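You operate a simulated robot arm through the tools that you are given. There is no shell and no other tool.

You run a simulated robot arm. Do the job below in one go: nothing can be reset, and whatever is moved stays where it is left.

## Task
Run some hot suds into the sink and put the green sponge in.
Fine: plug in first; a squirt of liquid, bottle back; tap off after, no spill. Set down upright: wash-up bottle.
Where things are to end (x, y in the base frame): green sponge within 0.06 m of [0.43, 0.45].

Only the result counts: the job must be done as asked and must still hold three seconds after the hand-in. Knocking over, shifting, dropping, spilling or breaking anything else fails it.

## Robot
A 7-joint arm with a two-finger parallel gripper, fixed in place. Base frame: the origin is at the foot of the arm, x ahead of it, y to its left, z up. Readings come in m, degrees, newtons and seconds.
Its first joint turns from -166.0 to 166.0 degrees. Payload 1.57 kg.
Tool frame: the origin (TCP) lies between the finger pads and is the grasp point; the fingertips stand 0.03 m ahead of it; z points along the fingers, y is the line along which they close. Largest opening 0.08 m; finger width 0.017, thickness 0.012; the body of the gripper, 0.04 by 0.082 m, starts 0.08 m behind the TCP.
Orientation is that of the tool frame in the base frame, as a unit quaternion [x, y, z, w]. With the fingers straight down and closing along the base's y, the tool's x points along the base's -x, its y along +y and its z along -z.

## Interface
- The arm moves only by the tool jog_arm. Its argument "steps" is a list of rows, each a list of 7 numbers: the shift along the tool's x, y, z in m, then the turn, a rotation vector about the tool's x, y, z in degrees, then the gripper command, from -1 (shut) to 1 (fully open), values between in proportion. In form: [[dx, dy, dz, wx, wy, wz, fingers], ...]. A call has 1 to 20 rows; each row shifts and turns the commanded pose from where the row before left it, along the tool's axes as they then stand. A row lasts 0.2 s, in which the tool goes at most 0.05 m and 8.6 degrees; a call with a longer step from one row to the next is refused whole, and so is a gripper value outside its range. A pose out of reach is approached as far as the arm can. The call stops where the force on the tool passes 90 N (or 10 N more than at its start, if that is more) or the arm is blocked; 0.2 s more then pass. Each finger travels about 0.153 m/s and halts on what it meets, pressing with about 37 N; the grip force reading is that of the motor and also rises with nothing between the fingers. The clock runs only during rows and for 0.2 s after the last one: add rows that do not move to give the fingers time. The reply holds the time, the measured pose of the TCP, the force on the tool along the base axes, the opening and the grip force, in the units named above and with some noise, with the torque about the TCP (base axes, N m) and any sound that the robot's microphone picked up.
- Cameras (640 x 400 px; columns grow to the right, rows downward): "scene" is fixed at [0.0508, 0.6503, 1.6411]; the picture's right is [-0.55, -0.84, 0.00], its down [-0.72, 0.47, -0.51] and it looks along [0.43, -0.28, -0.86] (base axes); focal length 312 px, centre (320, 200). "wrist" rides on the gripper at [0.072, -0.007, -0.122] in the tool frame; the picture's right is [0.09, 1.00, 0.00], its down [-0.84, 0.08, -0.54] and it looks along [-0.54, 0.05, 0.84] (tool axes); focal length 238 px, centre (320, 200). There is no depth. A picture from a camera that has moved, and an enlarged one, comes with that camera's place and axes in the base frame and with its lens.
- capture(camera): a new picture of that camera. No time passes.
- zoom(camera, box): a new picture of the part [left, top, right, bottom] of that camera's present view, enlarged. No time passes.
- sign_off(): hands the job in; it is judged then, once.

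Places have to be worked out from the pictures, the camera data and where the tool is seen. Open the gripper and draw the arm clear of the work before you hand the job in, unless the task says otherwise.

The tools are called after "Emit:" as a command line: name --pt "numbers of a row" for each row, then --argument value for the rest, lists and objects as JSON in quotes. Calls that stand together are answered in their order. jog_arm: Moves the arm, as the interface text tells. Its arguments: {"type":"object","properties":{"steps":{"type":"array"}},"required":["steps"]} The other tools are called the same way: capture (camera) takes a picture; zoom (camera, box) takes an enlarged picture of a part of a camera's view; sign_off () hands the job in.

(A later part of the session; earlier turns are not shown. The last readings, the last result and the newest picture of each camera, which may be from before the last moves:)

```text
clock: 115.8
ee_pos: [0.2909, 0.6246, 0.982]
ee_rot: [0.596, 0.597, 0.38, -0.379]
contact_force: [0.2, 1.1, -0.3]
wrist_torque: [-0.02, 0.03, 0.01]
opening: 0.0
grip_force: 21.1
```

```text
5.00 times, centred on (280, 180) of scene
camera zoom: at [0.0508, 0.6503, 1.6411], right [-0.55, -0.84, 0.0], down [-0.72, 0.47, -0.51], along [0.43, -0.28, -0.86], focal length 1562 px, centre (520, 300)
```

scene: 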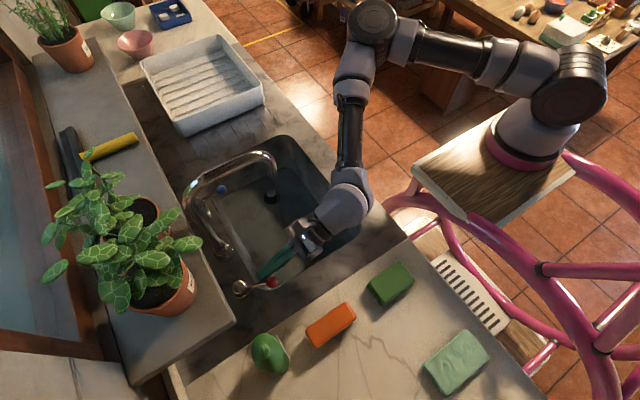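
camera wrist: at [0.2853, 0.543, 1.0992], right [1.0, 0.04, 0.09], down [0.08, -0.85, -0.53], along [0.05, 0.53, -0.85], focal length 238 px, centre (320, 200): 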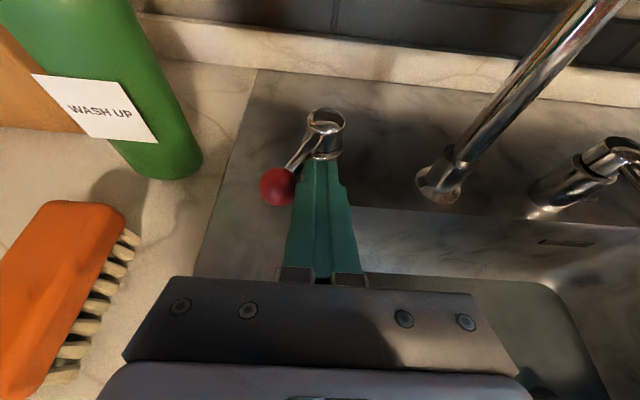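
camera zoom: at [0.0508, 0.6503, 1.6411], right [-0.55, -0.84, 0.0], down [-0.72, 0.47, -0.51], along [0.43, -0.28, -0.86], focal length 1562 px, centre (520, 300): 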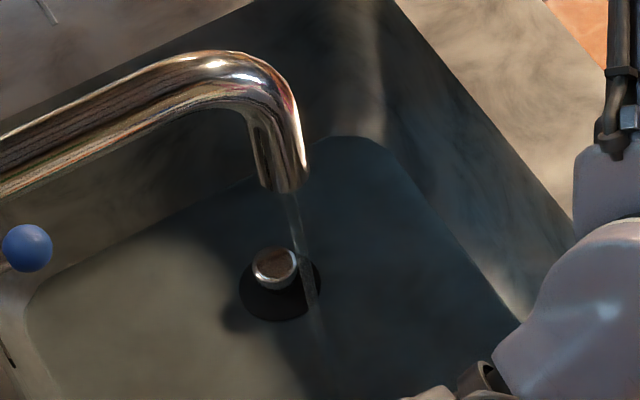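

The level barely rises: this opening is only a trickle. I open the lever further along its arc.

Emit:
jog_arm --pt "0.0021 -0.009 0.0045 0 0 0 -1" --pt "0.0021 -0.009 0.0045 0 0 0 -1" --pt "0.0021 -0.009 0.0045 0 0 0 -1" --pt "0.0021 -0.008 0.0045 0 0 0 -1"

Emit:
zoom --camera "scene" --box '[190, 130, 370, 300]'

Emit:
capture --camera "wrist"

```text
clock: 116.8
ee_pos: [0.2587, 0.6433, 0.9814]
ee_rot: [0.597, 0.596, 0.381, -0.378]
contact_force: [5.0, -10.1, 2.5]
wrist_torque: [-0.03, 0.01, -0.07]
opening: 0.0001
grip_force: 21.0
```

```text
2.35 times, centred on (280, 215) of scene
camera zoom: at [0.0508, 0.6503, 1.6411], right [-0.55, -0.84, 0.0], down [-0.72, 0.47, -0.51], along [0.43, -0.28, -0.86], focal length 735 px, centre (414, 165)
```

zoom: 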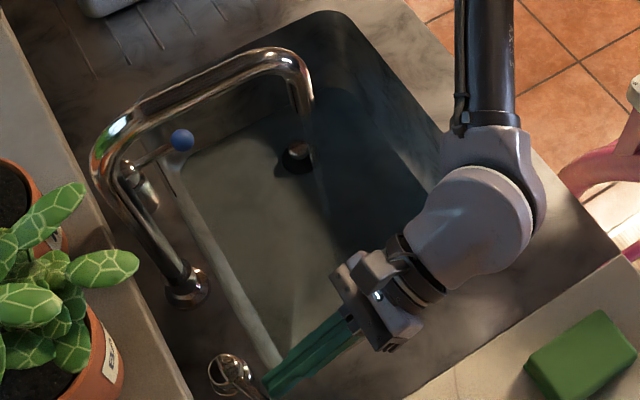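

```text
taken
camera wrist: at [0.2512, 0.5631, 1.0987], right [1.0, 0.04, 0.09], down [0.08, -0.85, -0.53], along [0.05, 0.53, -0.85], focal length 238 px, centre (320, 200)
```

wrist: 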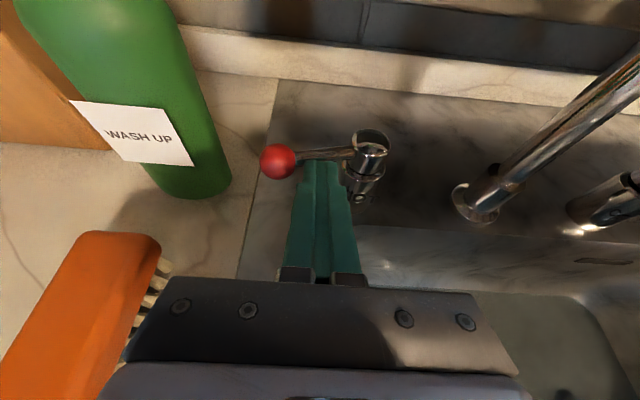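

The lever now points nearly along -x (fully open, stop felt at ~10 N). I back off slightly and let the water run, watching the level.

Emit:
jog_arm --pt "-0.0021 0 -0.0045 0 0 0 -1" --pt "-0.0043 0 -0.009 0 0 0 -1" --pt "-0.0086 0 -0.018 0 0 0 -1" --pt "0 0 0 0 0 0 -1" --pt "0 0 0 0 0 0 -1"

Emit:
zoom --camera "scene" --box '[190, 130, 370, 300]'

Emit:
zoom --camera "scene" --box '[250, 140, 310, 220]'

```text
clock: 118.0
ee_pos: [0.2554, 0.6097, 0.9812]
ee_rot: [0.596, 0.597, 0.38, -0.379]
contact_force: [-0.3, -0.3, -0.6]
wrist_torque: [0.04, 0.01, 0.0]
opening: 0.0
grip_force: 20.8
```

```text
2.35 times, centred on (280, 215) of scene
camera zoom: at [0.0508, 0.6503, 1.6411], right [-0.55, -0.84, 0.0], down [-0.72, 0.47, -0.51], along [0.43, -0.28, -0.86], focal length 735 px, centre (414, 165)
```

zoom: 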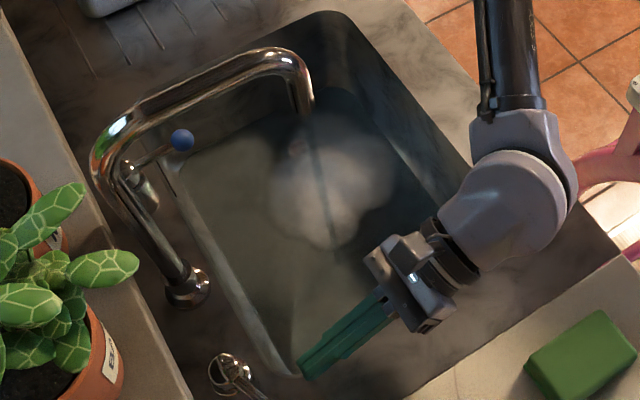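

```text
5.00 times, centred on (280, 180) of scene
camera zoom: at [0.0508, 0.6503, 1.6411], right [-0.55, -0.84, 0.0], down [-0.72, 0.47, -0.51], along [0.43, -0.28, -0.86], focal length 1562 px, centre (520, 300)
```

zoom: 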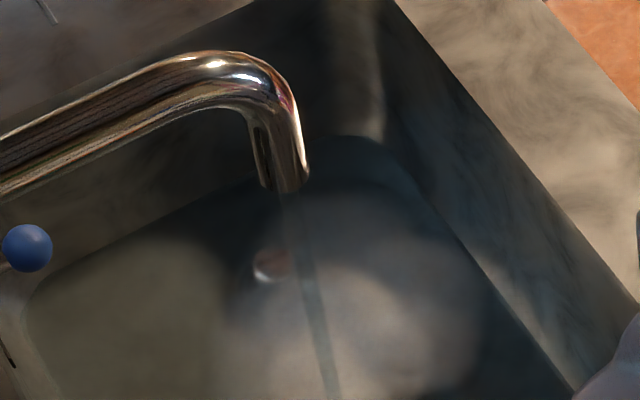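

Steam and a full stream show hot water is running well. While it fills, I back off and roll the hand 90° so I can later grip the red ball from above and below and swing it shut.

Emit:
jog_arm --pt "-0.0016 -0.015 -0.027 0 0 0 -0.5" --pt "-0.0016 -0.015 -0.027 0 0 0 0" --pt "0 0 0 0 0 -8.2 0.25" --pt "0 0 0 0 0 -8.2 0.25" --pt "0 0 0 0 0 -8.2 0.25" --pt "0 0 0 0 0 -8.2 0.25" --pt "0 0 0 0 0 -8.2 0.25" --pt "0 0 0 0 0 -8.2 0.25" --pt "0 0 0 0 0 -8.2 0.25" --pt "0 0 0 0 0 -8.2 0.25" --pt "0 0 0 0 0 -8.2 0.25" --pt "0 0 0 0 0 -8.2 0.25" --pt "0 0 0 0 0 -8 0.25" --pt "0 0 0 -7.5 0 0 0.25" --pt "0 0 0 -7.5 0 0 0.25" --pt "0 0 0 0 0 0 0.25"

Emit:
capture --camera "scene"

Emit:
capture --camera "wrist"

Emit:
zoom --camera "scene" --box '[190, 130, 370, 300]'

```text
clock: 121.4
ee_pos: [0.2258, 0.5595, 1.0014]
ee_rot: [0.0, 0.766, 0.643, 0.001]
contact_force: [-0.8, 0.0, -0.2]
wrist_torque: [0.02, 0.0, 0.0]
opening: 0.0499
grip_force: 0.1
```

```text
taken
```

scene: 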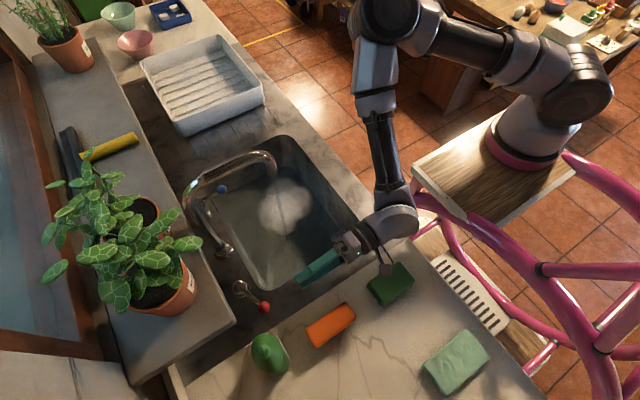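

```text
taken
camera wrist: at [0.1538, 0.4371, 1.0158], right [-0.09, 0.17, 0.98], down [0.84, -0.52, 0.17], along [0.54, 0.84, -0.1], focal length 238 px, centre (320, 200)
```

wrist: 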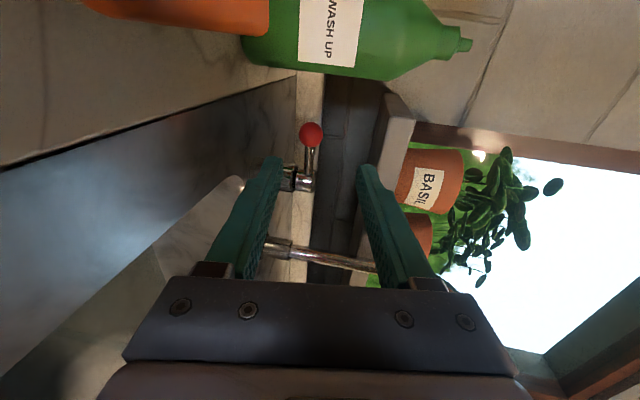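

```text
2.35 times, centred on (280, 215) of scene
camera zoom: at [0.0508, 0.6503, 1.6411], right [-0.55, -0.84, 0.0], down [-0.72, 0.47, -0.51], along [0.43, -0.28, -0.86], focal length 735 px, centre (414, 165)
```

zoom: 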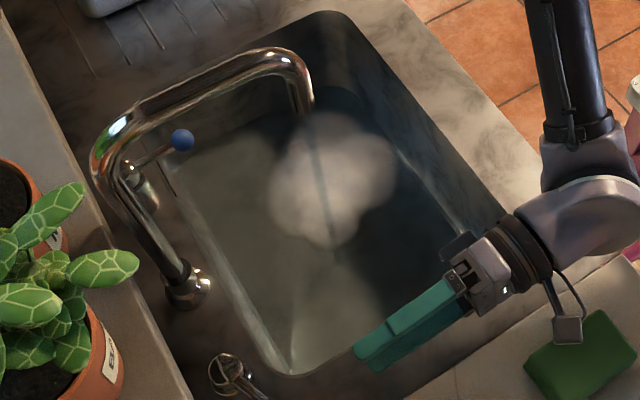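

Ball now at about (0.2355, 0.671), i.e. lever ~67° open. Let me gauge the water level against the back wall.

Emit:
zoom --camera "scene" --box '[205, 170, 275, 290]'

Emit:
zoom --camera "scene" --box '[260, 130, 330, 190]'

```text
3.33 times, centred on (240, 230) of scene
camera zoom: at [0.0508, 0.6503, 1.6411], right [-0.55, -0.84, 0.0], down [-0.72, 0.47, -0.51], along [0.43, -0.28, -0.86], focal length 1041 px, centre (587, 100)
```

zoom: 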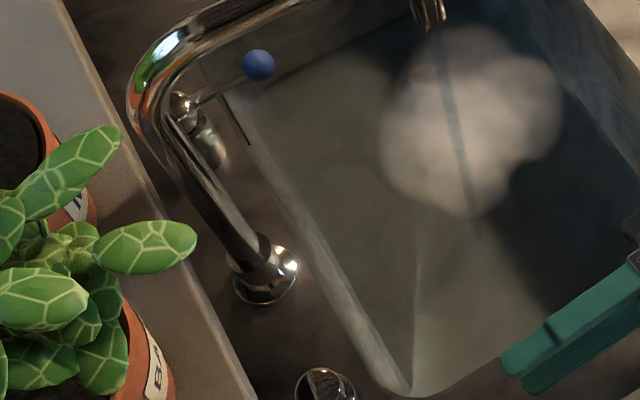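

```text
6.67 times, centred on (295, 160) of scene
camera zoom: at [0.0508, 0.6503, 1.6411], right [-0.55, -0.84, 0.0], down [-0.72, 0.47, -0.51], along [0.43, -0.28, -0.86], focal length 2082 px, centre (487, 467)
```

zoom: 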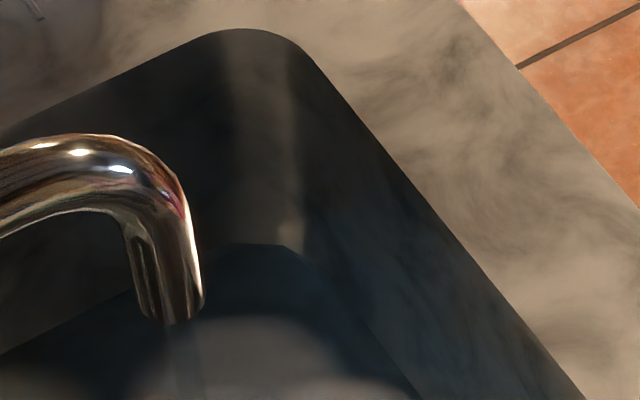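

The level has risen only a few millimetres (about 1 mm/s), so there's plenty of time. I let it run 8 s and check again.

Emit:
jog_arm --pt "0 0 0 0 0 0 0.25" --pt "0 0 0 0 0 0 0.25" --pt "0 0 0 0 0 0 0.25" --pt "0 0 0 0 0 0 0.25" --pt "0 0 0 0 0 0 0.25" --pt "0 0 0 0 0 0 0.25" --pt "0 0 0 0 0 0 0.25" --pt "0 0 0 0 0 0 0.25" --pt "0 0 0 0 0 0 0.25" --pt "0 0 0 0 0 0 0.25" --pt "0 0 0 0 0 0 0.25" --pt "0 0 0 0 0 0 0.25" --pt "0 0 0 0 0 0 0.25" --pt "0 0 0 0 0 0 0.25" --pt "0 0 0 0 0 0 0.25" --pt "0 0 0 0 0 0 0.25" --pt "0 0 0 0 0 0 0.25" --pt "0 0 0 0 0 0 0.25" --pt "0 0 0 0 0 0 0.25" --pt "0 0 0 0 0 0 0.25"

Emit:
jog_arm --pt "0 0 0 0 0 0 0.25" --pt "0 0 0 0 0 0 0.25" --pt "0 0 0 0 0 0 0.25" --pt "0 0 0 0 0 0 0.25" --pt "0 0 0 0 0 0 0.25" --pt "0 0 0 0 0 0 0.25" --pt "0 0 0 0 0 0 0.25" --pt "0 0 0 0 0 0 0.25" --pt "0 0 0 0 0 0 0.25" --pt "0 0 0 0 0 0 0.25" --pt "0 0 0 0 0 0 0.25" --pt "0 0 0 0 0 0 0.25" --pt "0 0 0 0 0 0 0.25" --pt "0 0 0 0 0 0 0.25" --pt "0 0 0 0 0 0 0.25" --pt "0 0 0 0 0 0 0.25" --pt "0 0 0 0 0 0 0.25" --pt "0 0 0 0 0 0 0.25"

Emit:
capture --camera "scene"

Emit:
zoom --camera "scene" --box '[260, 130, 330, 190]'

```text
clock: 125.6
ee_pos: [0.2255, 0.5598, 0.9998]
ee_rot: [-0.001, 0.767, 0.642, 0.001]
contact_force: [-0.5, 0.6, 0.3]
wrist_torque: [0.02, -0.01, 0.0]
opening: 0.0501
grip_force: 0.0
```

```text
clock: 129.4
ee_pos: [0.2264, 0.5598, 1.0017]
ee_rot: [0.0, 0.767, 0.642, 0.001]
contact_force: [0.4, 0.3, 0.6]
wrist_torque: [0.02, -0.03, 0.01]
opening: 0.05
grip_force: 0.1
```

```text
taken
```

scene: 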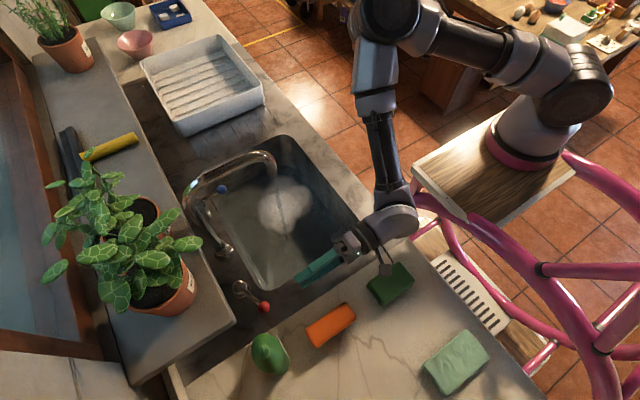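

```text
6.67 times, centred on (295, 160) of scene
camera zoom: at [0.0508, 0.6503, 1.6411], right [-0.55, -0.84, 0.0], down [-0.72, 0.47, -0.51], along [0.43, -0.28, -0.86], focal length 2082 px, centre (487, 467)
```

zoom: 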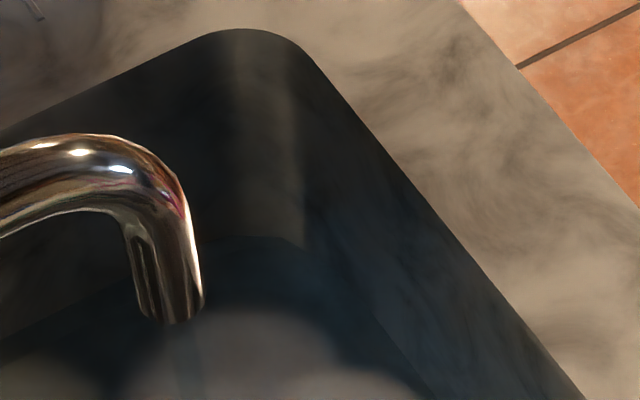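

Rising about 0.6 mm/s; roughly 1 cm so far. While waiting I use the time to check which block is the green sponge.

Emit:
zoom --camera "scene" --box '[360, 255, 425, 310]'

Emit:
zoom --camera "scene" --box '[415, 320, 500, 395]'

Emit:
jog_arm --pt "0 0 0 0 0 0 0.25" --pt "0 0 0 0 0 0 0.25" --pt "0 0 0 0 0 0 0.25" --pt "0 0 0 0 0 0 0.25" --pt "0 0 0 0 0 0 0.25" --pt "0 0 0 0 0 0 0.25" --pt "0 0 0 0 0 0 0.25" --pt "0 0 0 0 0 0 0.25" --pt "0 0 0 0 0 0 0.25" --pt "0 0 0 0 0 0 0.25" --pt "0 0 0 0 0 0 0.25" --pt "0 0 0 0 0 0 0.25" --pt "0 0 0 0 0 0 0.25" --pt "0 0 0 0 0 0 0.25" --pt "0 0 0 0 0 0 0.25" --pt "0 0 0 0 0 0 0.25" --pt "0 0 0 0 0 0 0.25" --pt "0 0 0 0 0 0 0.25" --pt "0 0 0 0 0 0 0.25" --pt "0 0 0 0 0 0 0.25"

Emit:
jog_arm --pt "0 0 0 0 0 0 0.25" --pt "0 0 0 0 0 0 0.25" --pt "0 0 0 0 0 0 0.25" --pt "0 0 0 0 0 0 0.25" --pt "0 0 0 0 0 0 0.25" --pt "0 0 0 0 0 0 0.25" --pt "0 0 0 0 0 0 0.25" --pt "0 0 0 0 0 0 0.25" --pt "0 0 0 0 0 0 0.25" --pt "0 0 0 0 0 0 0.25" --pt "0 0 0 0 0 0 0.25" --pt "0 0 0 0 0 0 0.25" --pt "0 0 0 0 0 0 0.25" --pt "0 0 0 0 0 0 0.25" --pt "0 0 0 0 0 0 0.25" --pt "0 0 0 0 0 0 0.25" --pt "0 0 0 0 0 0 0.25" --pt "0 0 0 0 0 0 0.25" --pt "0 0 0 0 0 0 0.25" --pt "0 0 0 0 0 0 0.25"

Emit:
zoom --camera "scene" --box '[190, 130, 370, 300]'

Emit:
zoom --camera "scene" --box '[260, 130, 330, 190]'

```text
7.27 times, centred on (392, 282) of scene
camera zoom: at [0.0508, 0.6503, 1.6411], right [-0.55, -0.84, 0.0], down [-0.72, 0.47, -0.51], along [0.43, -0.28, -0.86], focal length 2272 px, centre (-207, -400)
```

zoom: 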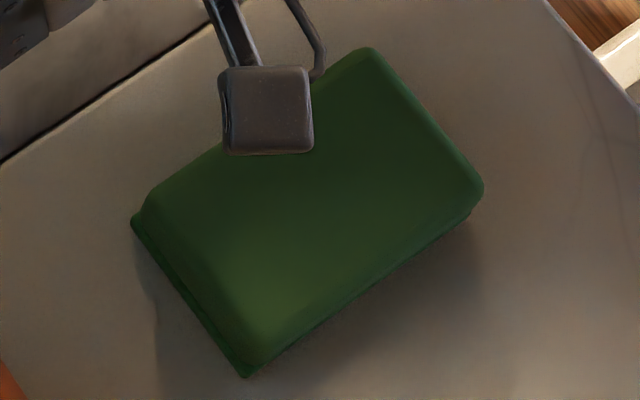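

```text
5.33 times, centred on (458, 358) of scene
camera zoom: at [0.0508, 0.6503, 1.6411], right [-0.55, -0.84, 0.0], down [-0.72, 0.47, -0.51], along [0.43, -0.28, -0.86], focal length 1666 px, centre (-413, -640)
```

zoom: 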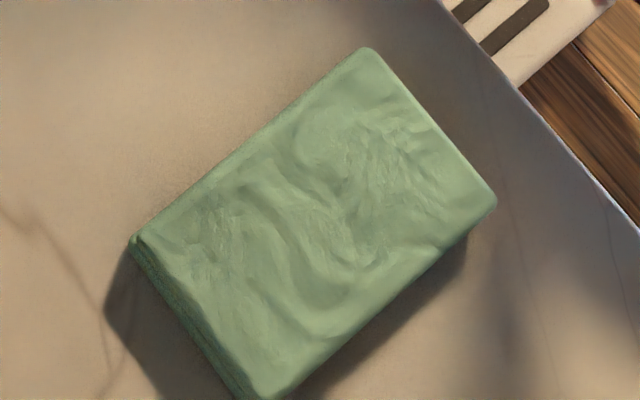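

```text
clock: 133.6
ee_pos: [0.2257, 0.5592, 0.9997]
ee_rot: [-0.001, 0.767, 0.642, 0.001]
contact_force: [0.4, 0.4, 0.2]
wrist_torque: [-0.01, 0.01, 0.0]
opening: 0.05
grip_force: 0.0
```

```text
clock: 137.8
ee_pos: [0.226, 0.5596, 1.0009]
ee_rot: [-0.001, 0.767, 0.642, 0.001]
contact_force: [-0.1, -0.2, 0.4]
wrist_torque: [0.0, -0.02, -0.03]
opening: 0.0499
grip_force: 0.1
```

```text
2.35 times, centred on (280, 215) of scene
camera zoom: at [0.0508, 0.6503, 1.6411], right [-0.55, -0.84, 0.0], down [-0.72, 0.47, -0.51], along [0.43, -0.28, -0.86], focal length 735 px, centre (414, 165)
```

zoom: 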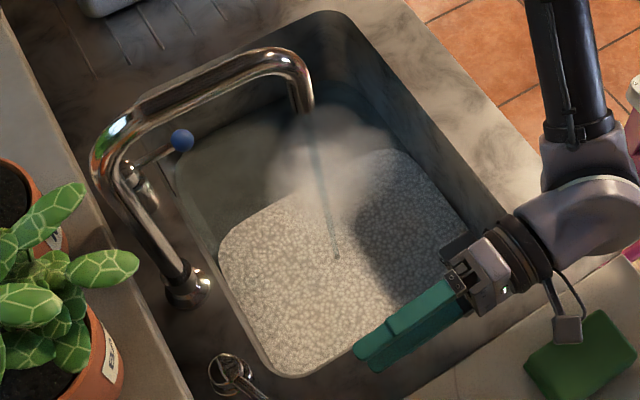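

```text
6.67 times, centred on (295, 160) of scene
camera zoom: at [0.0508, 0.6503, 1.6411], right [-0.55, -0.84, 0.0], down [-0.72, 0.47, -0.51], along [0.43, -0.28, -0.86], focal length 2082 px, centre (487, 467)
```

zoom: 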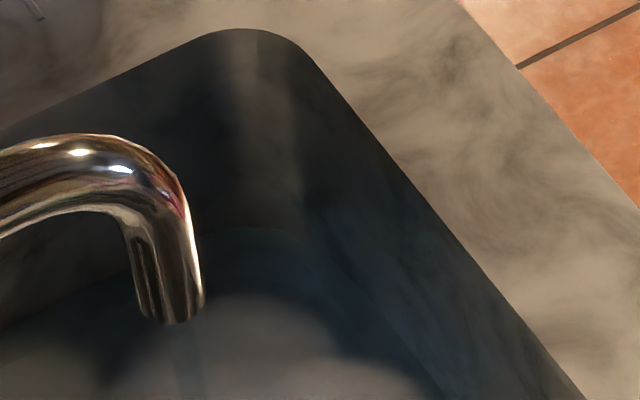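

White suds cover part of the water and steam rises, so the soap worked; depth is about 1.7 cm. The dark green block has a scourer layer, so it is the sponge (the pale one is a marbled soap bar). While filling goes on, I approach the red ball with open fingers above and below it.

Emit:
jog_arm --pt "-0.0095 -0.0089 0 0 0 0 0.25" --pt "0 0 0.0228 0 0 0 0.25" --pt "0 0 0.0228 0 0 0 0.25" --pt "0 0 0.0228 0 0 0 0.25" --pt "0 0 0 0 0 0 0.25"

Emit:
capture --camera "wrist"

Emit:
zoom --camera "scene" --box '[210, 240, 330, 340]'

```text
clock: 139.0
ee_pos: [0.2341, 0.6239, 0.9809]
ee_rot: [0.0, 0.766, 0.642, 0.0]
contact_force: [-0.3, -0.3, 0.5]
wrist_torque: [0.01, 0.0, 0.0]
opening: 0.0499
grip_force: 0.1
```

```text
taken
camera wrist: at [0.1625, 0.502, 0.9961], right [-0.09, 0.17, 0.98], down [0.84, -0.52, 0.17], along [0.54, 0.84, -0.1], focal length 238 px, centre (320, 200)
```

wrist: 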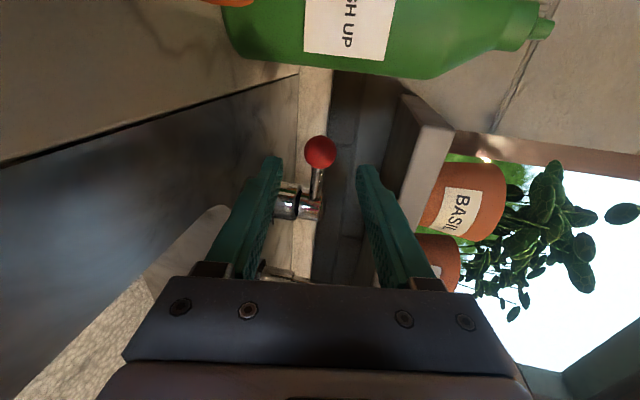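

```text
4.00 times, centred on (270, 290) of scene
camera zoom: at [0.0508, 0.6503, 1.6411], right [-0.55, -0.84, 0.0], down [-0.72, 0.47, -0.51], along [0.43, -0.28, -0.86], focal length 1249 px, centre (520, -160)
```

zoom: 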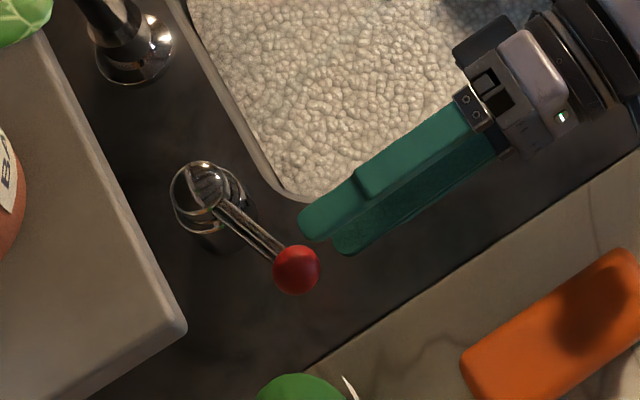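

The fingers line up with the ball (about 3 mm off in x). I correct and advance around it without gripping yet.

Emit:
jog_arm --pt "0.003 0 0.016 0 0 0 0.25" --pt "0 0 0.016 0 0 0 0.25" --pt "0 0 0.015 0 0 0 0.25" --pt "0 0 0 0 0 0 0.25"

Emit:
capture --camera "wrist"

Emit:
zoom --camera "scene" --box '[210, 240, 330, 340]'

```text
clock: 140.0
ee_pos: [0.2316, 0.6713, 0.9714]
ee_rot: [0.0, 0.766, 0.643, 0.0]
contact_force: [0.1, -0.8, -0.1]
wrist_torque: [0.01, 0.01, 0.02]
opening: 0.0499
grip_force: 0.0
```

```text
taken
camera wrist: at [0.1603, 0.548, 0.9868], right [-0.09, 0.17, 0.98], down [0.84, -0.52, 0.17], along [0.54, 0.84, -0.1], focal length 238 px, centre (320, 200)
```

wrist: 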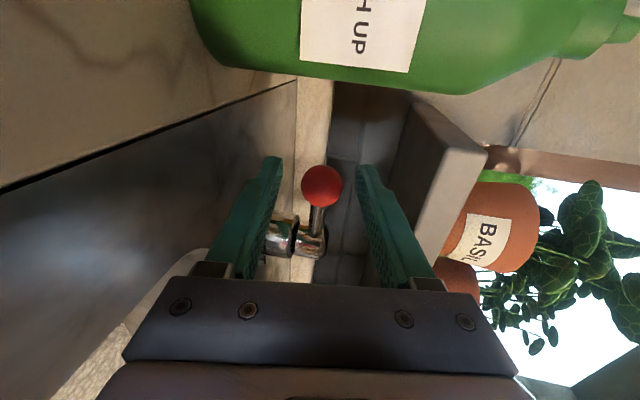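

```text
4.00 times, centred on (270, 290) of scene
camera zoom: at [0.0508, 0.6503, 1.6411], right [-0.55, -0.84, 0.0], down [-0.72, 0.47, -0.51], along [0.43, -0.28, -0.86], focal length 1249 px, centre (520, -160)
```

zoom: 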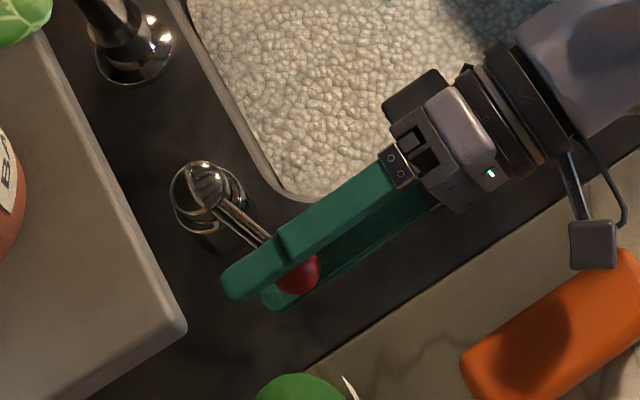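

The ball sits between the open fingers. Now I wait for more water, checking the level afterwards.

Emit:
jog_arm --pt "0 0 0 0 0 0 0.25" --pt "0 0 0 0 0 0 0.25" --pt "0 0 0 0 0 0 0.25" --pt "0 0 0 0 0 0 0.25" --pt "0 0 0 0 0 0 0.25" --pt "0 0 0 0 0 0 0.25" --pt "0 0 0 0 0 0 0.25" --pt "0 0 0 0 0 0 0.25" --pt "0 0 0 0 0 0 0.25" --pt "0 0 0 0 0 0 0.25" --pt "0 0 0 0 0 0 0.25" --pt "0 0 0 0 0 0 0.25" --pt "0 0 0 0 0 0 0.25" --pt "0 0 0 0 0 0 0.25" --pt "0 0 0 0 0 0 0.25" --pt "0 0 0 0 0 0 0.25" --pt "0 0 0 0 0 0 0.25" --pt "0 0 0 0 0 0 0.25" --pt "0 0 0 0 0 0 0.25" --pt "0 0 0 0 0 0 0.25"

Emit:
jog_arm --pt "0 0 0 0 0 0 0.25" --pt "0 0 0 0 0 0 0.25" --pt "0 0 0 0 0 0 0.25" --pt "0 0 0 0 0 0 0.25" --pt "0 0 0 0 0 0 0.25" --pt "0 0 0 0 0 0 0.25" --pt "0 0 0 0 0 0 0.25" --pt "0 0 0 0 0 0 0.25" --pt "0 0 0 0 0 0 0.25" --pt "0 0 0 0 0 0 0.25" --pt "0 0 0 0 0 0 0.25" --pt "0 0 0 0 0 0 0.25" --pt "0 0 0 0 0 0 0.25" --pt "0 0 0 0 0 0 0.25" --pt "0 0 0 0 0 0 0.25" --pt "0 0 0 0 0 0 0.25" --pt "0 0 0 0 0 0 0.25" --pt "0 0 0 0 0 0 0.25" --pt "0 0 0 0 0 0 0.25" --pt "0 0 0 0 0 0 0.25"

Emit:
zoom --camera "scene" --box '[190, 130, 370, 300]'

Emit:
zoom --camera "scene" --box '[260, 130, 330, 190]'

```text
clock: 144.2
ee_pos: [0.2307, 0.6702, 0.9721]
ee_rot: [-0.001, 0.766, 0.642, 0.001]
contact_force: [-0.4, 0.0, -0.9]
wrist_torque: [0.02, 0.02, -0.02]
opening: 0.05
grip_force: 0.1
```

```text
clock: 148.4
ee_pos: [0.2324, 0.6696, 0.9716]
ee_rot: [-0.001, 0.766, 0.642, 0.0]
contact_force: [0.3, 0.7, 0.2]
wrist_torque: [0.0, 0.0, -0.02]
opening: 0.05
grip_force: 0.1
```

```text
2.35 times, centred on (280, 215) of scene
camera zoom: at [0.0508, 0.6503, 1.6411], right [-0.55, -0.84, 0.0], down [-0.72, 0.47, -0.51], along [0.43, -0.28, -0.86], focal length 735 px, centre (414, 165)
```

zoom: 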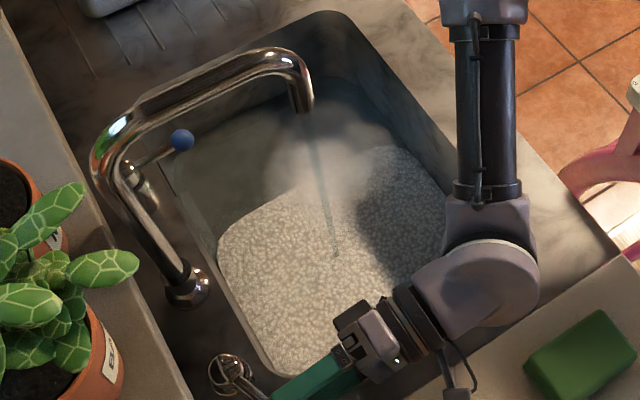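

```text
6.67 times, centred on (295, 160) of scene
camera zoom: at [0.0508, 0.6503, 1.6411], right [-0.55, -0.84, 0.0], down [-0.72, 0.47, -0.51], along [0.43, -0.28, -0.86], focal length 2082 px, centre (487, 467)
```

zoom: 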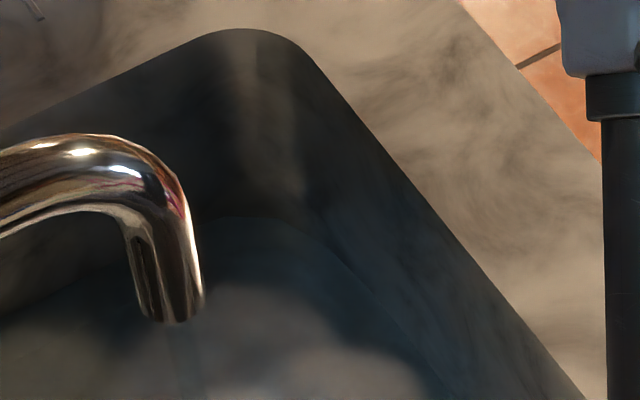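

Depth is about 2.5 cm. I let roughly 16 s more run for a decent bath of suds.

Emit:
jog_arm --pt "0 0 0 0 0 0 0.25" --pt "0 0 0 0 0 0 0.25" --pt "0 0 0 0 0 0 0.25" --pt "0 0 0 0 0 0 0.25" --pt "0 0 0 0 0 0 0.25" --pt "0 0 0 0 0 0 0.25" --pt "0 0 0 0 0 0 0.25" --pt "0 0 0 0 0 0 0.25" --pt "0 0 0 0 0 0 0.25" --pt "0 0 0 0 0 0 0.25" --pt "0 0 0 0 0 0 0.25" --pt "0 0 0 0 0 0 0.25" --pt "0 0 0 0 0 0 0.25" --pt "0 0 0 0 0 0 0.25" --pt "0 0 0 0 0 0 0.25" --pt "0 0 0 0 0 0 0.25" --pt "0 0 0 0 0 0 0.25" --pt "0 0 0 0 0 0 0.25" --pt "0 0 0 0 0 0 0.25" --pt "0 0 0 0 0 0 0.25"

Emit:
jog_arm --pt "0 0 0 0 0 0 0.25" --pt "0 0 0 0 0 0 0.25" --pt "0 0 0 0 0 0 0.25" --pt "0 0 0 0 0 0 0.25" --pt "0 0 0 0 0 0 0.25" --pt "0 0 0 0 0 0 0.25" --pt "0 0 0 0 0 0 0.25" --pt "0 0 0 0 0 0 0.25" --pt "0 0 0 0 0 0 0.25" --pt "0 0 0 0 0 0 0.25" --pt "0 0 0 0 0 0 0.25" --pt "0 0 0 0 0 0 0.25" --pt "0 0 0 0 0 0 0.25" --pt "0 0 0 0 0 0 0.25" --pt "0 0 0 0 0 0 0.25" --pt "0 0 0 0 0 0 0.25" --pt "0 0 0 0 0 0 0.25" --pt "0 0 0 0 0 0 0.25" --pt "0 0 0 0 0 0 0.25" --pt "0 0 0 0 0 0 0.25"

Emit:
jog_arm --pt "0 0 0 0 0 0 0.25" --pt "0 0 0 0 0 0 0.25" --pt "0 0 0 0 0 0 0.25" --pt "0 0 0 0 0 0 0.25" --pt "0 0 0 0 0 0 0.25" --pt "0 0 0 0 0 0 0.25" --pt "0 0 0 0 0 0 0.25" --pt "0 0 0 0 0 0 0.25" --pt "0 0 0 0 0 0 0.25" --pt "0 0 0 0 0 0 0.25" --pt "0 0 0 0 0 0 0.25" --pt "0 0 0 0 0 0 0.25" --pt "0 0 0 0 0 0 0.25" --pt "0 0 0 0 0 0 0.25" --pt "0 0 0 0 0 0 0.25" --pt "0 0 0 0 0 0 0.25" --pt "0 0 0 0 0 0 0.25" --pt "0 0 0 0 0 0 0.25" --pt "0 0 0 0 0 0 0.25" --pt "0 0 0 0 0 0 0.25"

Emit:
zoom --camera "scene" --box '[190, 130, 370, 300]'

Emit:
zoom --camera "scene" --box '[260, 130, 330, 190]'

```text
clock: 152.6
ee_pos: [0.2315, 0.6702, 0.971]
ee_rot: [-0.001, 0.766, 0.642, 0.0]
contact_force: [-0.5, -0.3, 0.3]
wrist_torque: [-0.01, -0.02, 0.02]
opening: 0.05
grip_force: 0.0
```

```text
clock: 156.8
ee_pos: [0.2321, 0.6692, 0.9727]
ee_rot: [-0.001, 0.766, 0.642, 0.0]
contact_force: [0.3, 0.1, 0.0]
wrist_torque: [0.0, -0.02, 0.0]
opening: 0.0499
grip_force: 0.1
```

```text
clock: 161.0
ee_pos: [0.2322, 0.6696, 0.9715]
ee_rot: [-0.001, 0.767, 0.642, 0.0]
contact_force: [0.1, 0.0, -0.1]
wrist_torque: [-0.03, -0.02, 0.01]
opening: 0.0499
grip_force: 0.1
```

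```text
2.35 times, centred on (280, 215) of scene
camera zoom: at [0.0508, 0.6503, 1.6411], right [-0.55, -0.84, 0.0], down [-0.72, 0.47, -0.51], along [0.43, -0.28, -0.86], focal length 735 px, centre (414, 165)
```

zoom: 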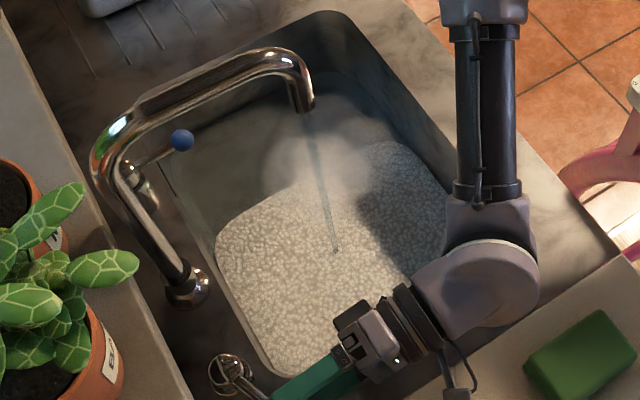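

```text
6.67 times, centred on (295, 160) of scene
camera zoom: at [0.0508, 0.6503, 1.6411], right [-0.55, -0.84, 0.0], down [-0.72, 0.47, -0.51], along [0.43, -0.28, -0.86], focal length 2082 px, centre (487, 467)
```

zoom: 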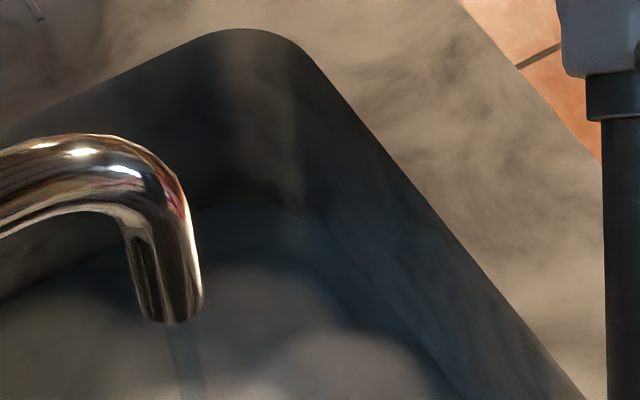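

Depth about 3.5 cm. I'll go on for some 20 s more to reach about 4.5–5 cm, still far below the overflow.

Emit:
jog_arm --pt "0 0 0 0 0 0 0.25" --pt "0 0 0 0 0 0 0.25" --pt "0 0 0 0 0 0 0.25" --pt "0 0 0 0 0 0 0.25" --pt "0 0 0 0 0 0 0.25" --pt "0 0 0 0 0 0 0.25" --pt "0 0 0 0 0 0 0.25" --pt "0 0 0 0 0 0 0.25" --pt "0 0 0 0 0 0 0.25" --pt "0 0 0 0 0 0 0.25" --pt "0 0 0 0 0 0 0.25" --pt "0 0 0 0 0 0 0.25" --pt "0 0 0 0 0 0 0.25" --pt "0 0 0 0 0 0 0.25" --pt "0 0 0 0 0 0 0.25" --pt "0 0 0 0 0 0 0.25" --pt "0 0 0 0 0 0 0.25" --pt "0 0 0 0 0 0 0.25" --pt "0 0 0 0 0 0 0.25" --pt "0 0 0 0 0 0 0.25"

Emit:
jog_arm --pt "0 0 0 0 0 0 0.25" --pt "0 0 0 0 0 0 0.25" --pt "0 0 0 0 0 0 0.25" --pt "0 0 0 0 0 0 0.25" --pt "0 0 0 0 0 0 0.25" --pt "0 0 0 0 0 0 0.25" --pt "0 0 0 0 0 0 0.25" --pt "0 0 0 0 0 0 0.25" --pt "0 0 0 0 0 0 0.25" --pt "0 0 0 0 0 0 0.25" --pt "0 0 0 0 0 0 0.25" --pt "0 0 0 0 0 0 0.25" --pt "0 0 0 0 0 0 0.25" --pt "0 0 0 0 0 0 0.25" --pt "0 0 0 0 0 0 0.25" --pt "0 0 0 0 0 0 0.25" --pt "0 0 0 0 0 0 0.25" --pt "0 0 0 0 0 0 0.25" --pt "0 0 0 0 0 0 0.25" --pt "0 0 0 0 0 0 0.25"

Emit:
jog_arm --pt "0 0 0 0 0 0 0.25" --pt "0 0 0 0 0 0 0.25" --pt "0 0 0 0 0 0 0.25" --pt "0 0 0 0 0 0 0.25" --pt "0 0 0 0 0 0 0.25" --pt "0 0 0 0 0 0 0.25" --pt "0 0 0 0 0 0 0.25" --pt "0 0 0 0 0 0 0.25" --pt "0 0 0 0 0 0 0.25" --pt "0 0 0 0 0 0 0.25" --pt "0 0 0 0 0 0 0.25" --pt "0 0 0 0 0 0 0.25" --pt "0 0 0 0 0 0 0.25" --pt "0 0 0 0 0 0 0.25" --pt "0 0 0 0 0 0 0.25" --pt "0 0 0 0 0 0 0.25" --pt "0 0 0 0 0 0 0.25" --pt "0 0 0 0 0 0 0.25" --pt "0 0 0 0 0 0 0.25" --pt "0 0 0 0 0 0 0.25"

Emit:
jog_arm --pt "0 0 0 0 0 0 0.25" --pt "0 0 0 0 0 0 0.25" --pt "0 0 0 0 0 0 0.25" --pt "0 0 0 0 0 0 0.25" --pt "0 0 0 0 0 0 0.25" --pt "0 0 0 0 0 0 0.25" --pt "0 0 0 0 0 0 0.25" --pt "0 0 0 0 0 0 0.25" --pt "0 0 0 0 0 0 0.25" --pt "0 0 0 0 0 0 0.25" --pt "0 0 0 0 0 0 0.25" --pt "0 0 0 0 0 0 0.25" --pt "0 0 0 0 0 0 0.25" --pt "0 0 0 0 0 0 0.25" --pt "0 0 0 0 0 0 0.25" --pt "0 0 0 0 0 0 0.25" --pt "0 0 0 0 0 0 0.25" --pt "0 0 0 0 0 0 0.25" --pt "0 0 0 0 0 0 0.25" --pt "0 0 0 0 0 0 0.25"

Emit:
zoom --camera "scene" --box '[190, 130, 370, 300]'

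Emit:
zoom --camera "scene" --box '[260, 130, 330, 190]'

```text
clock: 165.2
ee_pos: [0.2307, 0.6711, 0.971]
ee_rot: [-0.001, 0.766, 0.642, 0.001]
contact_force: [0.4, 0.1, 0.1]
wrist_torque: [0.0, 0.02, 0.0]
opening: 0.0499
grip_force: 0.1
```

```text
clock: 169.4
ee_pos: [0.2317, 0.6689, 0.9718]
ee_rot: [-0.001, 0.767, 0.642, 0.001]
contact_force: [0.2, 0.2, -0.3]
wrist_torque: [-0.05, 0.04, 0.0]
opening: 0.05
grip_force: 0.1
```

```text
clock: 173.6
ee_pos: [0.2323, 0.6696, 0.9717]
ee_rot: [-0.001, 0.767, 0.642, 0.001]
contact_force: [-0.3, -0.1, 0.1]
wrist_torque: [0.03, -0.02, -0.04]
opening: 0.0501
grip_force: 0.1
```

```text
clock: 177.8
ee_pos: [0.2313, 0.6698, 0.9729]
ee_rot: [0.0, 0.766, 0.643, 0.0]
contact_force: [0.3, 0.3, -1.1]
wrist_torque: [0.0, 0.04, 0.0]
opening: 0.0498
grip_force: 0.2
```

```text
2.35 times, centred on (280, 215) of scene
camera zoom: at [0.0508, 0.6503, 1.6411], right [-0.55, -0.84, 0.0], down [-0.72, 0.47, -0.51], along [0.43, -0.28, -0.86], focal length 735 px, centre (414, 165)
```

zoom: 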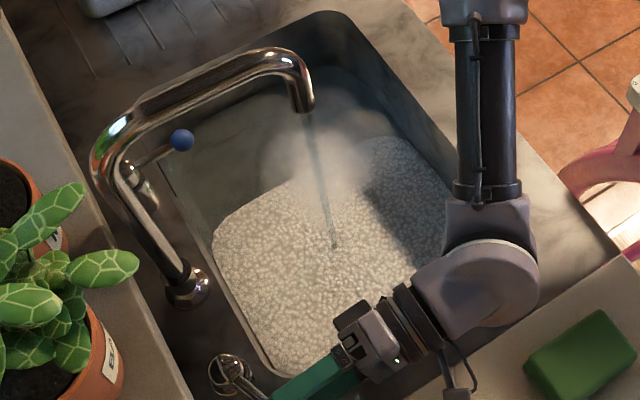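

```text
6.67 times, centred on (295, 160) of scene
camera zoom: at [0.0508, 0.6503, 1.6411], right [-0.55, -0.84, 0.0], down [-0.72, 0.47, -0.51], along [0.43, -0.28, -0.86], focal length 2082 px, centre (487, 467)
```

zoom: 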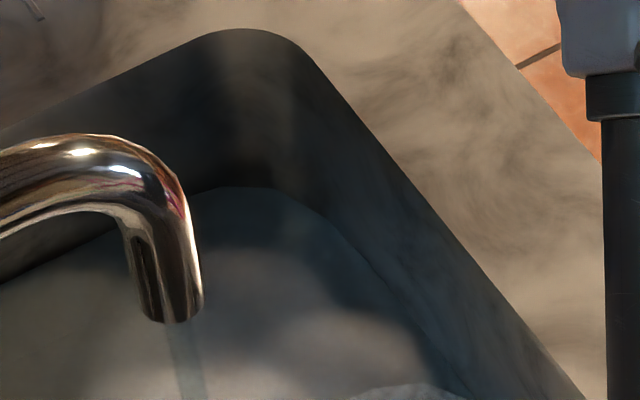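

Depth is now about 5 cm with a good foam layer. Time to close: I grip the ball and swing it back along its arc.

Emit:
jog_arm --pt "0 0 0 0 0 0 -0.1" --pt "0 0 0 0 0 0 -0.6" --pt "0 0 0 0 0 0 -1" --pt "-0.0052 -0.0019 -0.0109 0 0 0 -1" --pt "-0.0068 -0.0017 -0.0097 0 0 0 -1" --pt "-0.0085 -0.0015 -0.0084 0 0 0 -1" --pt "-0.0098 -0.0012 -0.0067 0 0 0 -1"

Emit:
zoom --camera "scene" --box '[210, 230, 330, 330]'

```text
clock: 179.4
ee_pos: [0.267, 0.6359, 0.9748]
ee_rot: [0.0, 0.765, 0.644, 0.004]
contact_force: [3.9, 8.2, 24.1]
wrist_torque: [0.91, -0.26, -0.01]
opening: 0.0113
grip_force: 29.3
```

```text
4.00 times, centred on (270, 280) of scene
camera zoom: at [0.0508, 0.6503, 1.6411], right [-0.55, -0.84, 0.0], down [-0.72, 0.47, -0.51], along [0.43, -0.28, -0.86], focal length 1249 px, centre (520, -120)
```

zoom: 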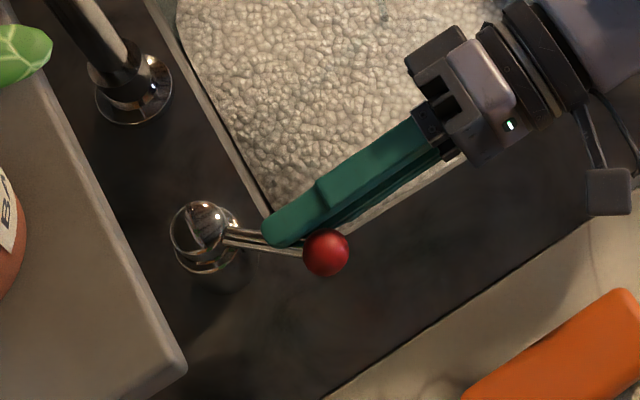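

The fingers slid off the ball onto its rod; the lever is now at about 43° (ball at (0.249, 0.644)). I'll release, back out, and instead push the ball toward +x with closed fingers from its -x side.

Emit:
jog_arm --pt "0 0 0 0 0 0 -0.3" --pt "0 0 0 0 0 0 0.25" --pt "0 0.001 -0.02 0 0 0 0.25" --pt "0 0.001 -0.025 0 0 0 0.25" --pt "0 0.001 -0.025 0 0 0 0.25" --pt "0 0 0 0 0 0 0.25"

Emit:
zoom --camera "scene" --box '[210, 230, 330, 330]'

Emit:
capture --camera "wrist"

```text
clock: 180.8
ee_pos: [0.2619, 0.5654, 0.9869]
ee_rot: [-0.001, 0.767, 0.642, 0.0]
contact_force: [-0.3, -0.6, 0.6]
wrist_torque: [0.01, 0.0, 0.0]
opening: 0.0497
grip_force: 0.0
```

```text
4.00 times, centred on (270, 280) of scene
camera zoom: at [0.0508, 0.6503, 1.6411], right [-0.55, -0.84, 0.0], down [-0.72, 0.47, -0.51], along [0.43, -0.28, -0.86], focal length 1249 px, centre (520, -120)
```

zoom: 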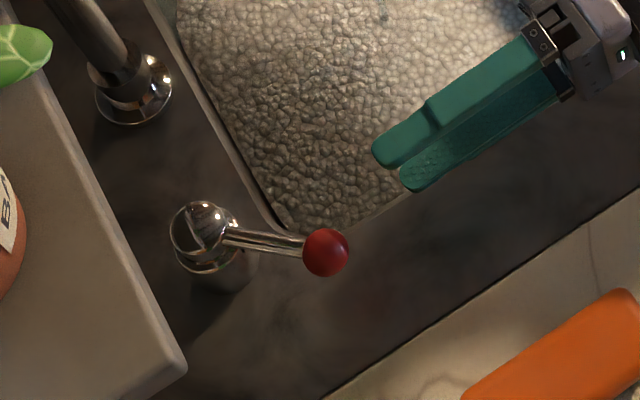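

```text
taken
camera wrist: at [0.19, 0.4431, 1.0027], right [-0.09, 0.17, 0.98], down [0.84, -0.52, 0.17], along [0.54, 0.84, -0.1], focal length 238 px, centre (320, 200)
```

wrist: 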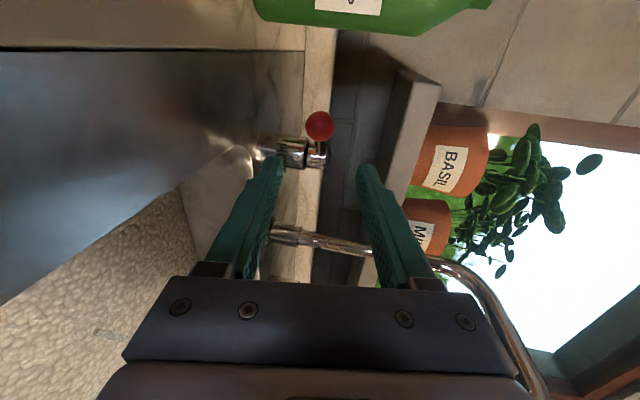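

Clear of the lever. I shift to the ball's -x side, close the fingers, and advance beside it.

Emit:
jog_arm --pt "0.0245 0 0 0 0 0 -0.5" --pt "0.0245 0 0 0 0 0 -1" --pt "0 0 0 0 0 0 -1" --pt "0 0 0.0205 0 0 0 -1" --pt "0 0 0.0205 0 0 0 -1" --pt "0 0 0.0205 0 0 0 -1" --pt "0 0 0 0 0 0 -1"

Emit:
zoom --camera "scene" --box '[210, 230, 330, 330]'

Emit:
capture --camera "wrist"

```text
clock: 182.4
ee_pos: [0.2123, 0.6272, 0.9759]
ee_rot: [0.0, 0.766, 0.643, 0.001]
contact_force: [0.3, 1.2, -0.3]
wrist_torque: [0.02, -0.01, -0.04]
opening: 0.0
grip_force: 21.4
```

```text
4.00 times, centred on (270, 280) of scene
camera zoom: at [0.0508, 0.6503, 1.6411], right [-0.55, -0.84, 0.0], down [-0.72, 0.47, -0.51], along [0.43, -0.28, -0.86], focal length 1249 px, centre (520, -120)
```

zoom: 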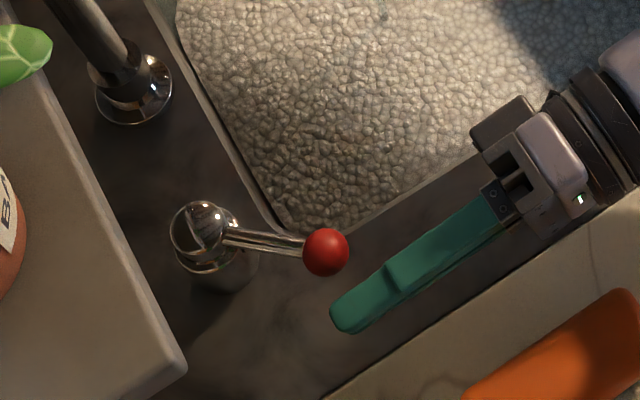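

```text
taken
camera wrist: at [0.1399, 0.5055, 0.9905], right [-0.09, 0.17, 0.98], down [0.84, -0.52, 0.17], along [0.54, 0.84, -0.1], focal length 238 px, centre (320, 200)
```

wrist: 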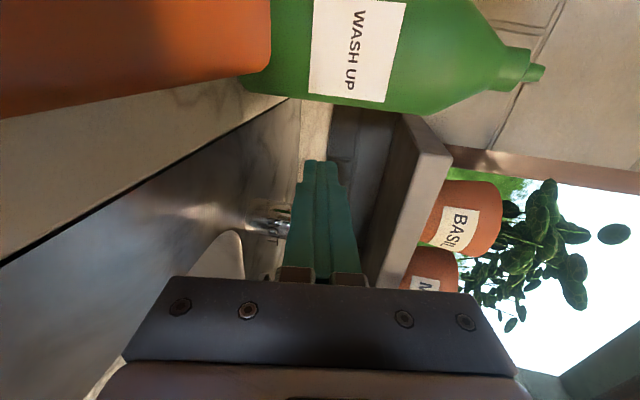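

The closed finger is on the ball's -x side with its tip just past the ball. I push toward +x step by step.

Emit:
jog_arm --pt "-0.0077 0 0 0 0 0 -1" --pt "-0.0077 0 0 0 0 0 -1" --pt "-0.0077 0 0 0 0 0 -1" --pt "-0.0077 0 0 0 0 0 -1" --pt "-0.0077 0 0 0 0 0 -1"

Emit:
zoom --camera "scene" --box '[210, 230, 330, 330]'

```text
clock: 183.6
ee_pos: [0.2544, 0.6275, 0.9772]
ee_rot: [0.0, 0.766, 0.642, 0.002]
contact_force: [-0.2, -0.3, 0.0]
wrist_torque: [0.01, -0.02, -0.01]
opening: 0.0
grip_force: 21.2
```

```text
4.00 times, centred on (270, 280) of scene
camera zoom: at [0.0508, 0.6503, 1.6411], right [-0.55, -0.84, 0.0], down [-0.72, 0.47, -0.51], along [0.43, -0.28, -0.86], focal length 1249 px, centre (520, -120)
```

zoom: 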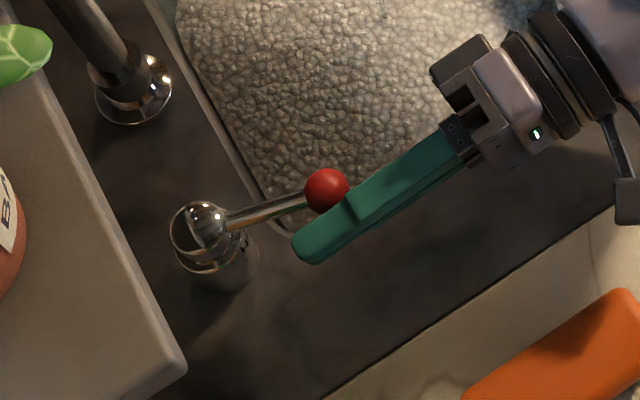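

The lever follows easily (about 14° left). A bit further to the closed stop.

Emit:
jog_arm --pt "-0.0065 0 0 0 0 0 -1" --pt "-0.0065 0 0 0 0 0 -1" --pt "-0.0065 0 0 0 0 0 -1" --pt "0 0 0 0 0 0 -1"

Emit:
zoom --camera "scene" --box '[210, 230, 330, 330]'

Emit:
zoom --camera "scene" --box '[240, 140, 320, 240]'

```text
clock: 184.6
ee_pos: [0.272, 0.6277, 0.9759]
ee_rot: [-0.001, 0.767, 0.642, 0.002]
contact_force: [-0.1, 0.5, 0.5]
wrist_torque: [-0.01, 0.03, 0.01]
opening: 0.0
grip_force: 21.5
```

```text
4.00 times, centred on (270, 280) of scene
camera zoom: at [0.0508, 0.6503, 1.6411], right [-0.55, -0.84, 0.0], down [-0.72, 0.47, -0.51], along [0.43, -0.28, -0.86], focal length 1249 px, centre (520, -120)
```

zoom: 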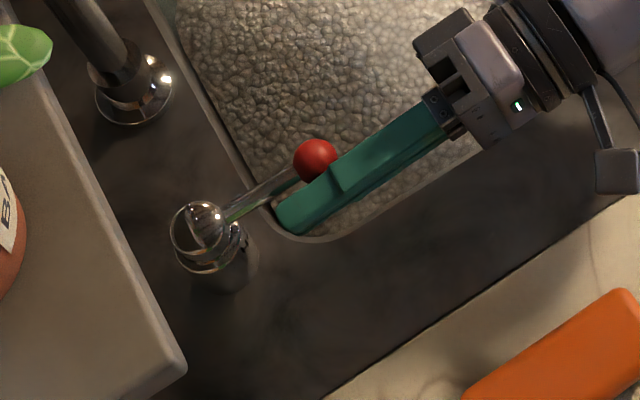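

```text
4.00 times, centred on (280, 190) of scene
camera zoom: at [0.0508, 0.6503, 1.6411], right [-0.55, -0.84, 0.0], down [-0.72, 0.47, -0.51], along [0.43, -0.28, -0.86], focal length 1249 px, centre (480, 240)
```

zoom: 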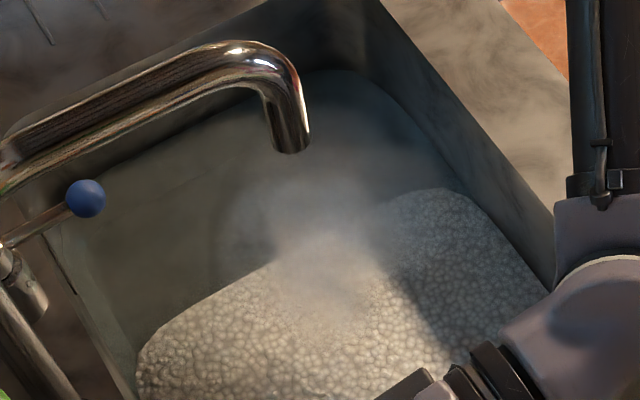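

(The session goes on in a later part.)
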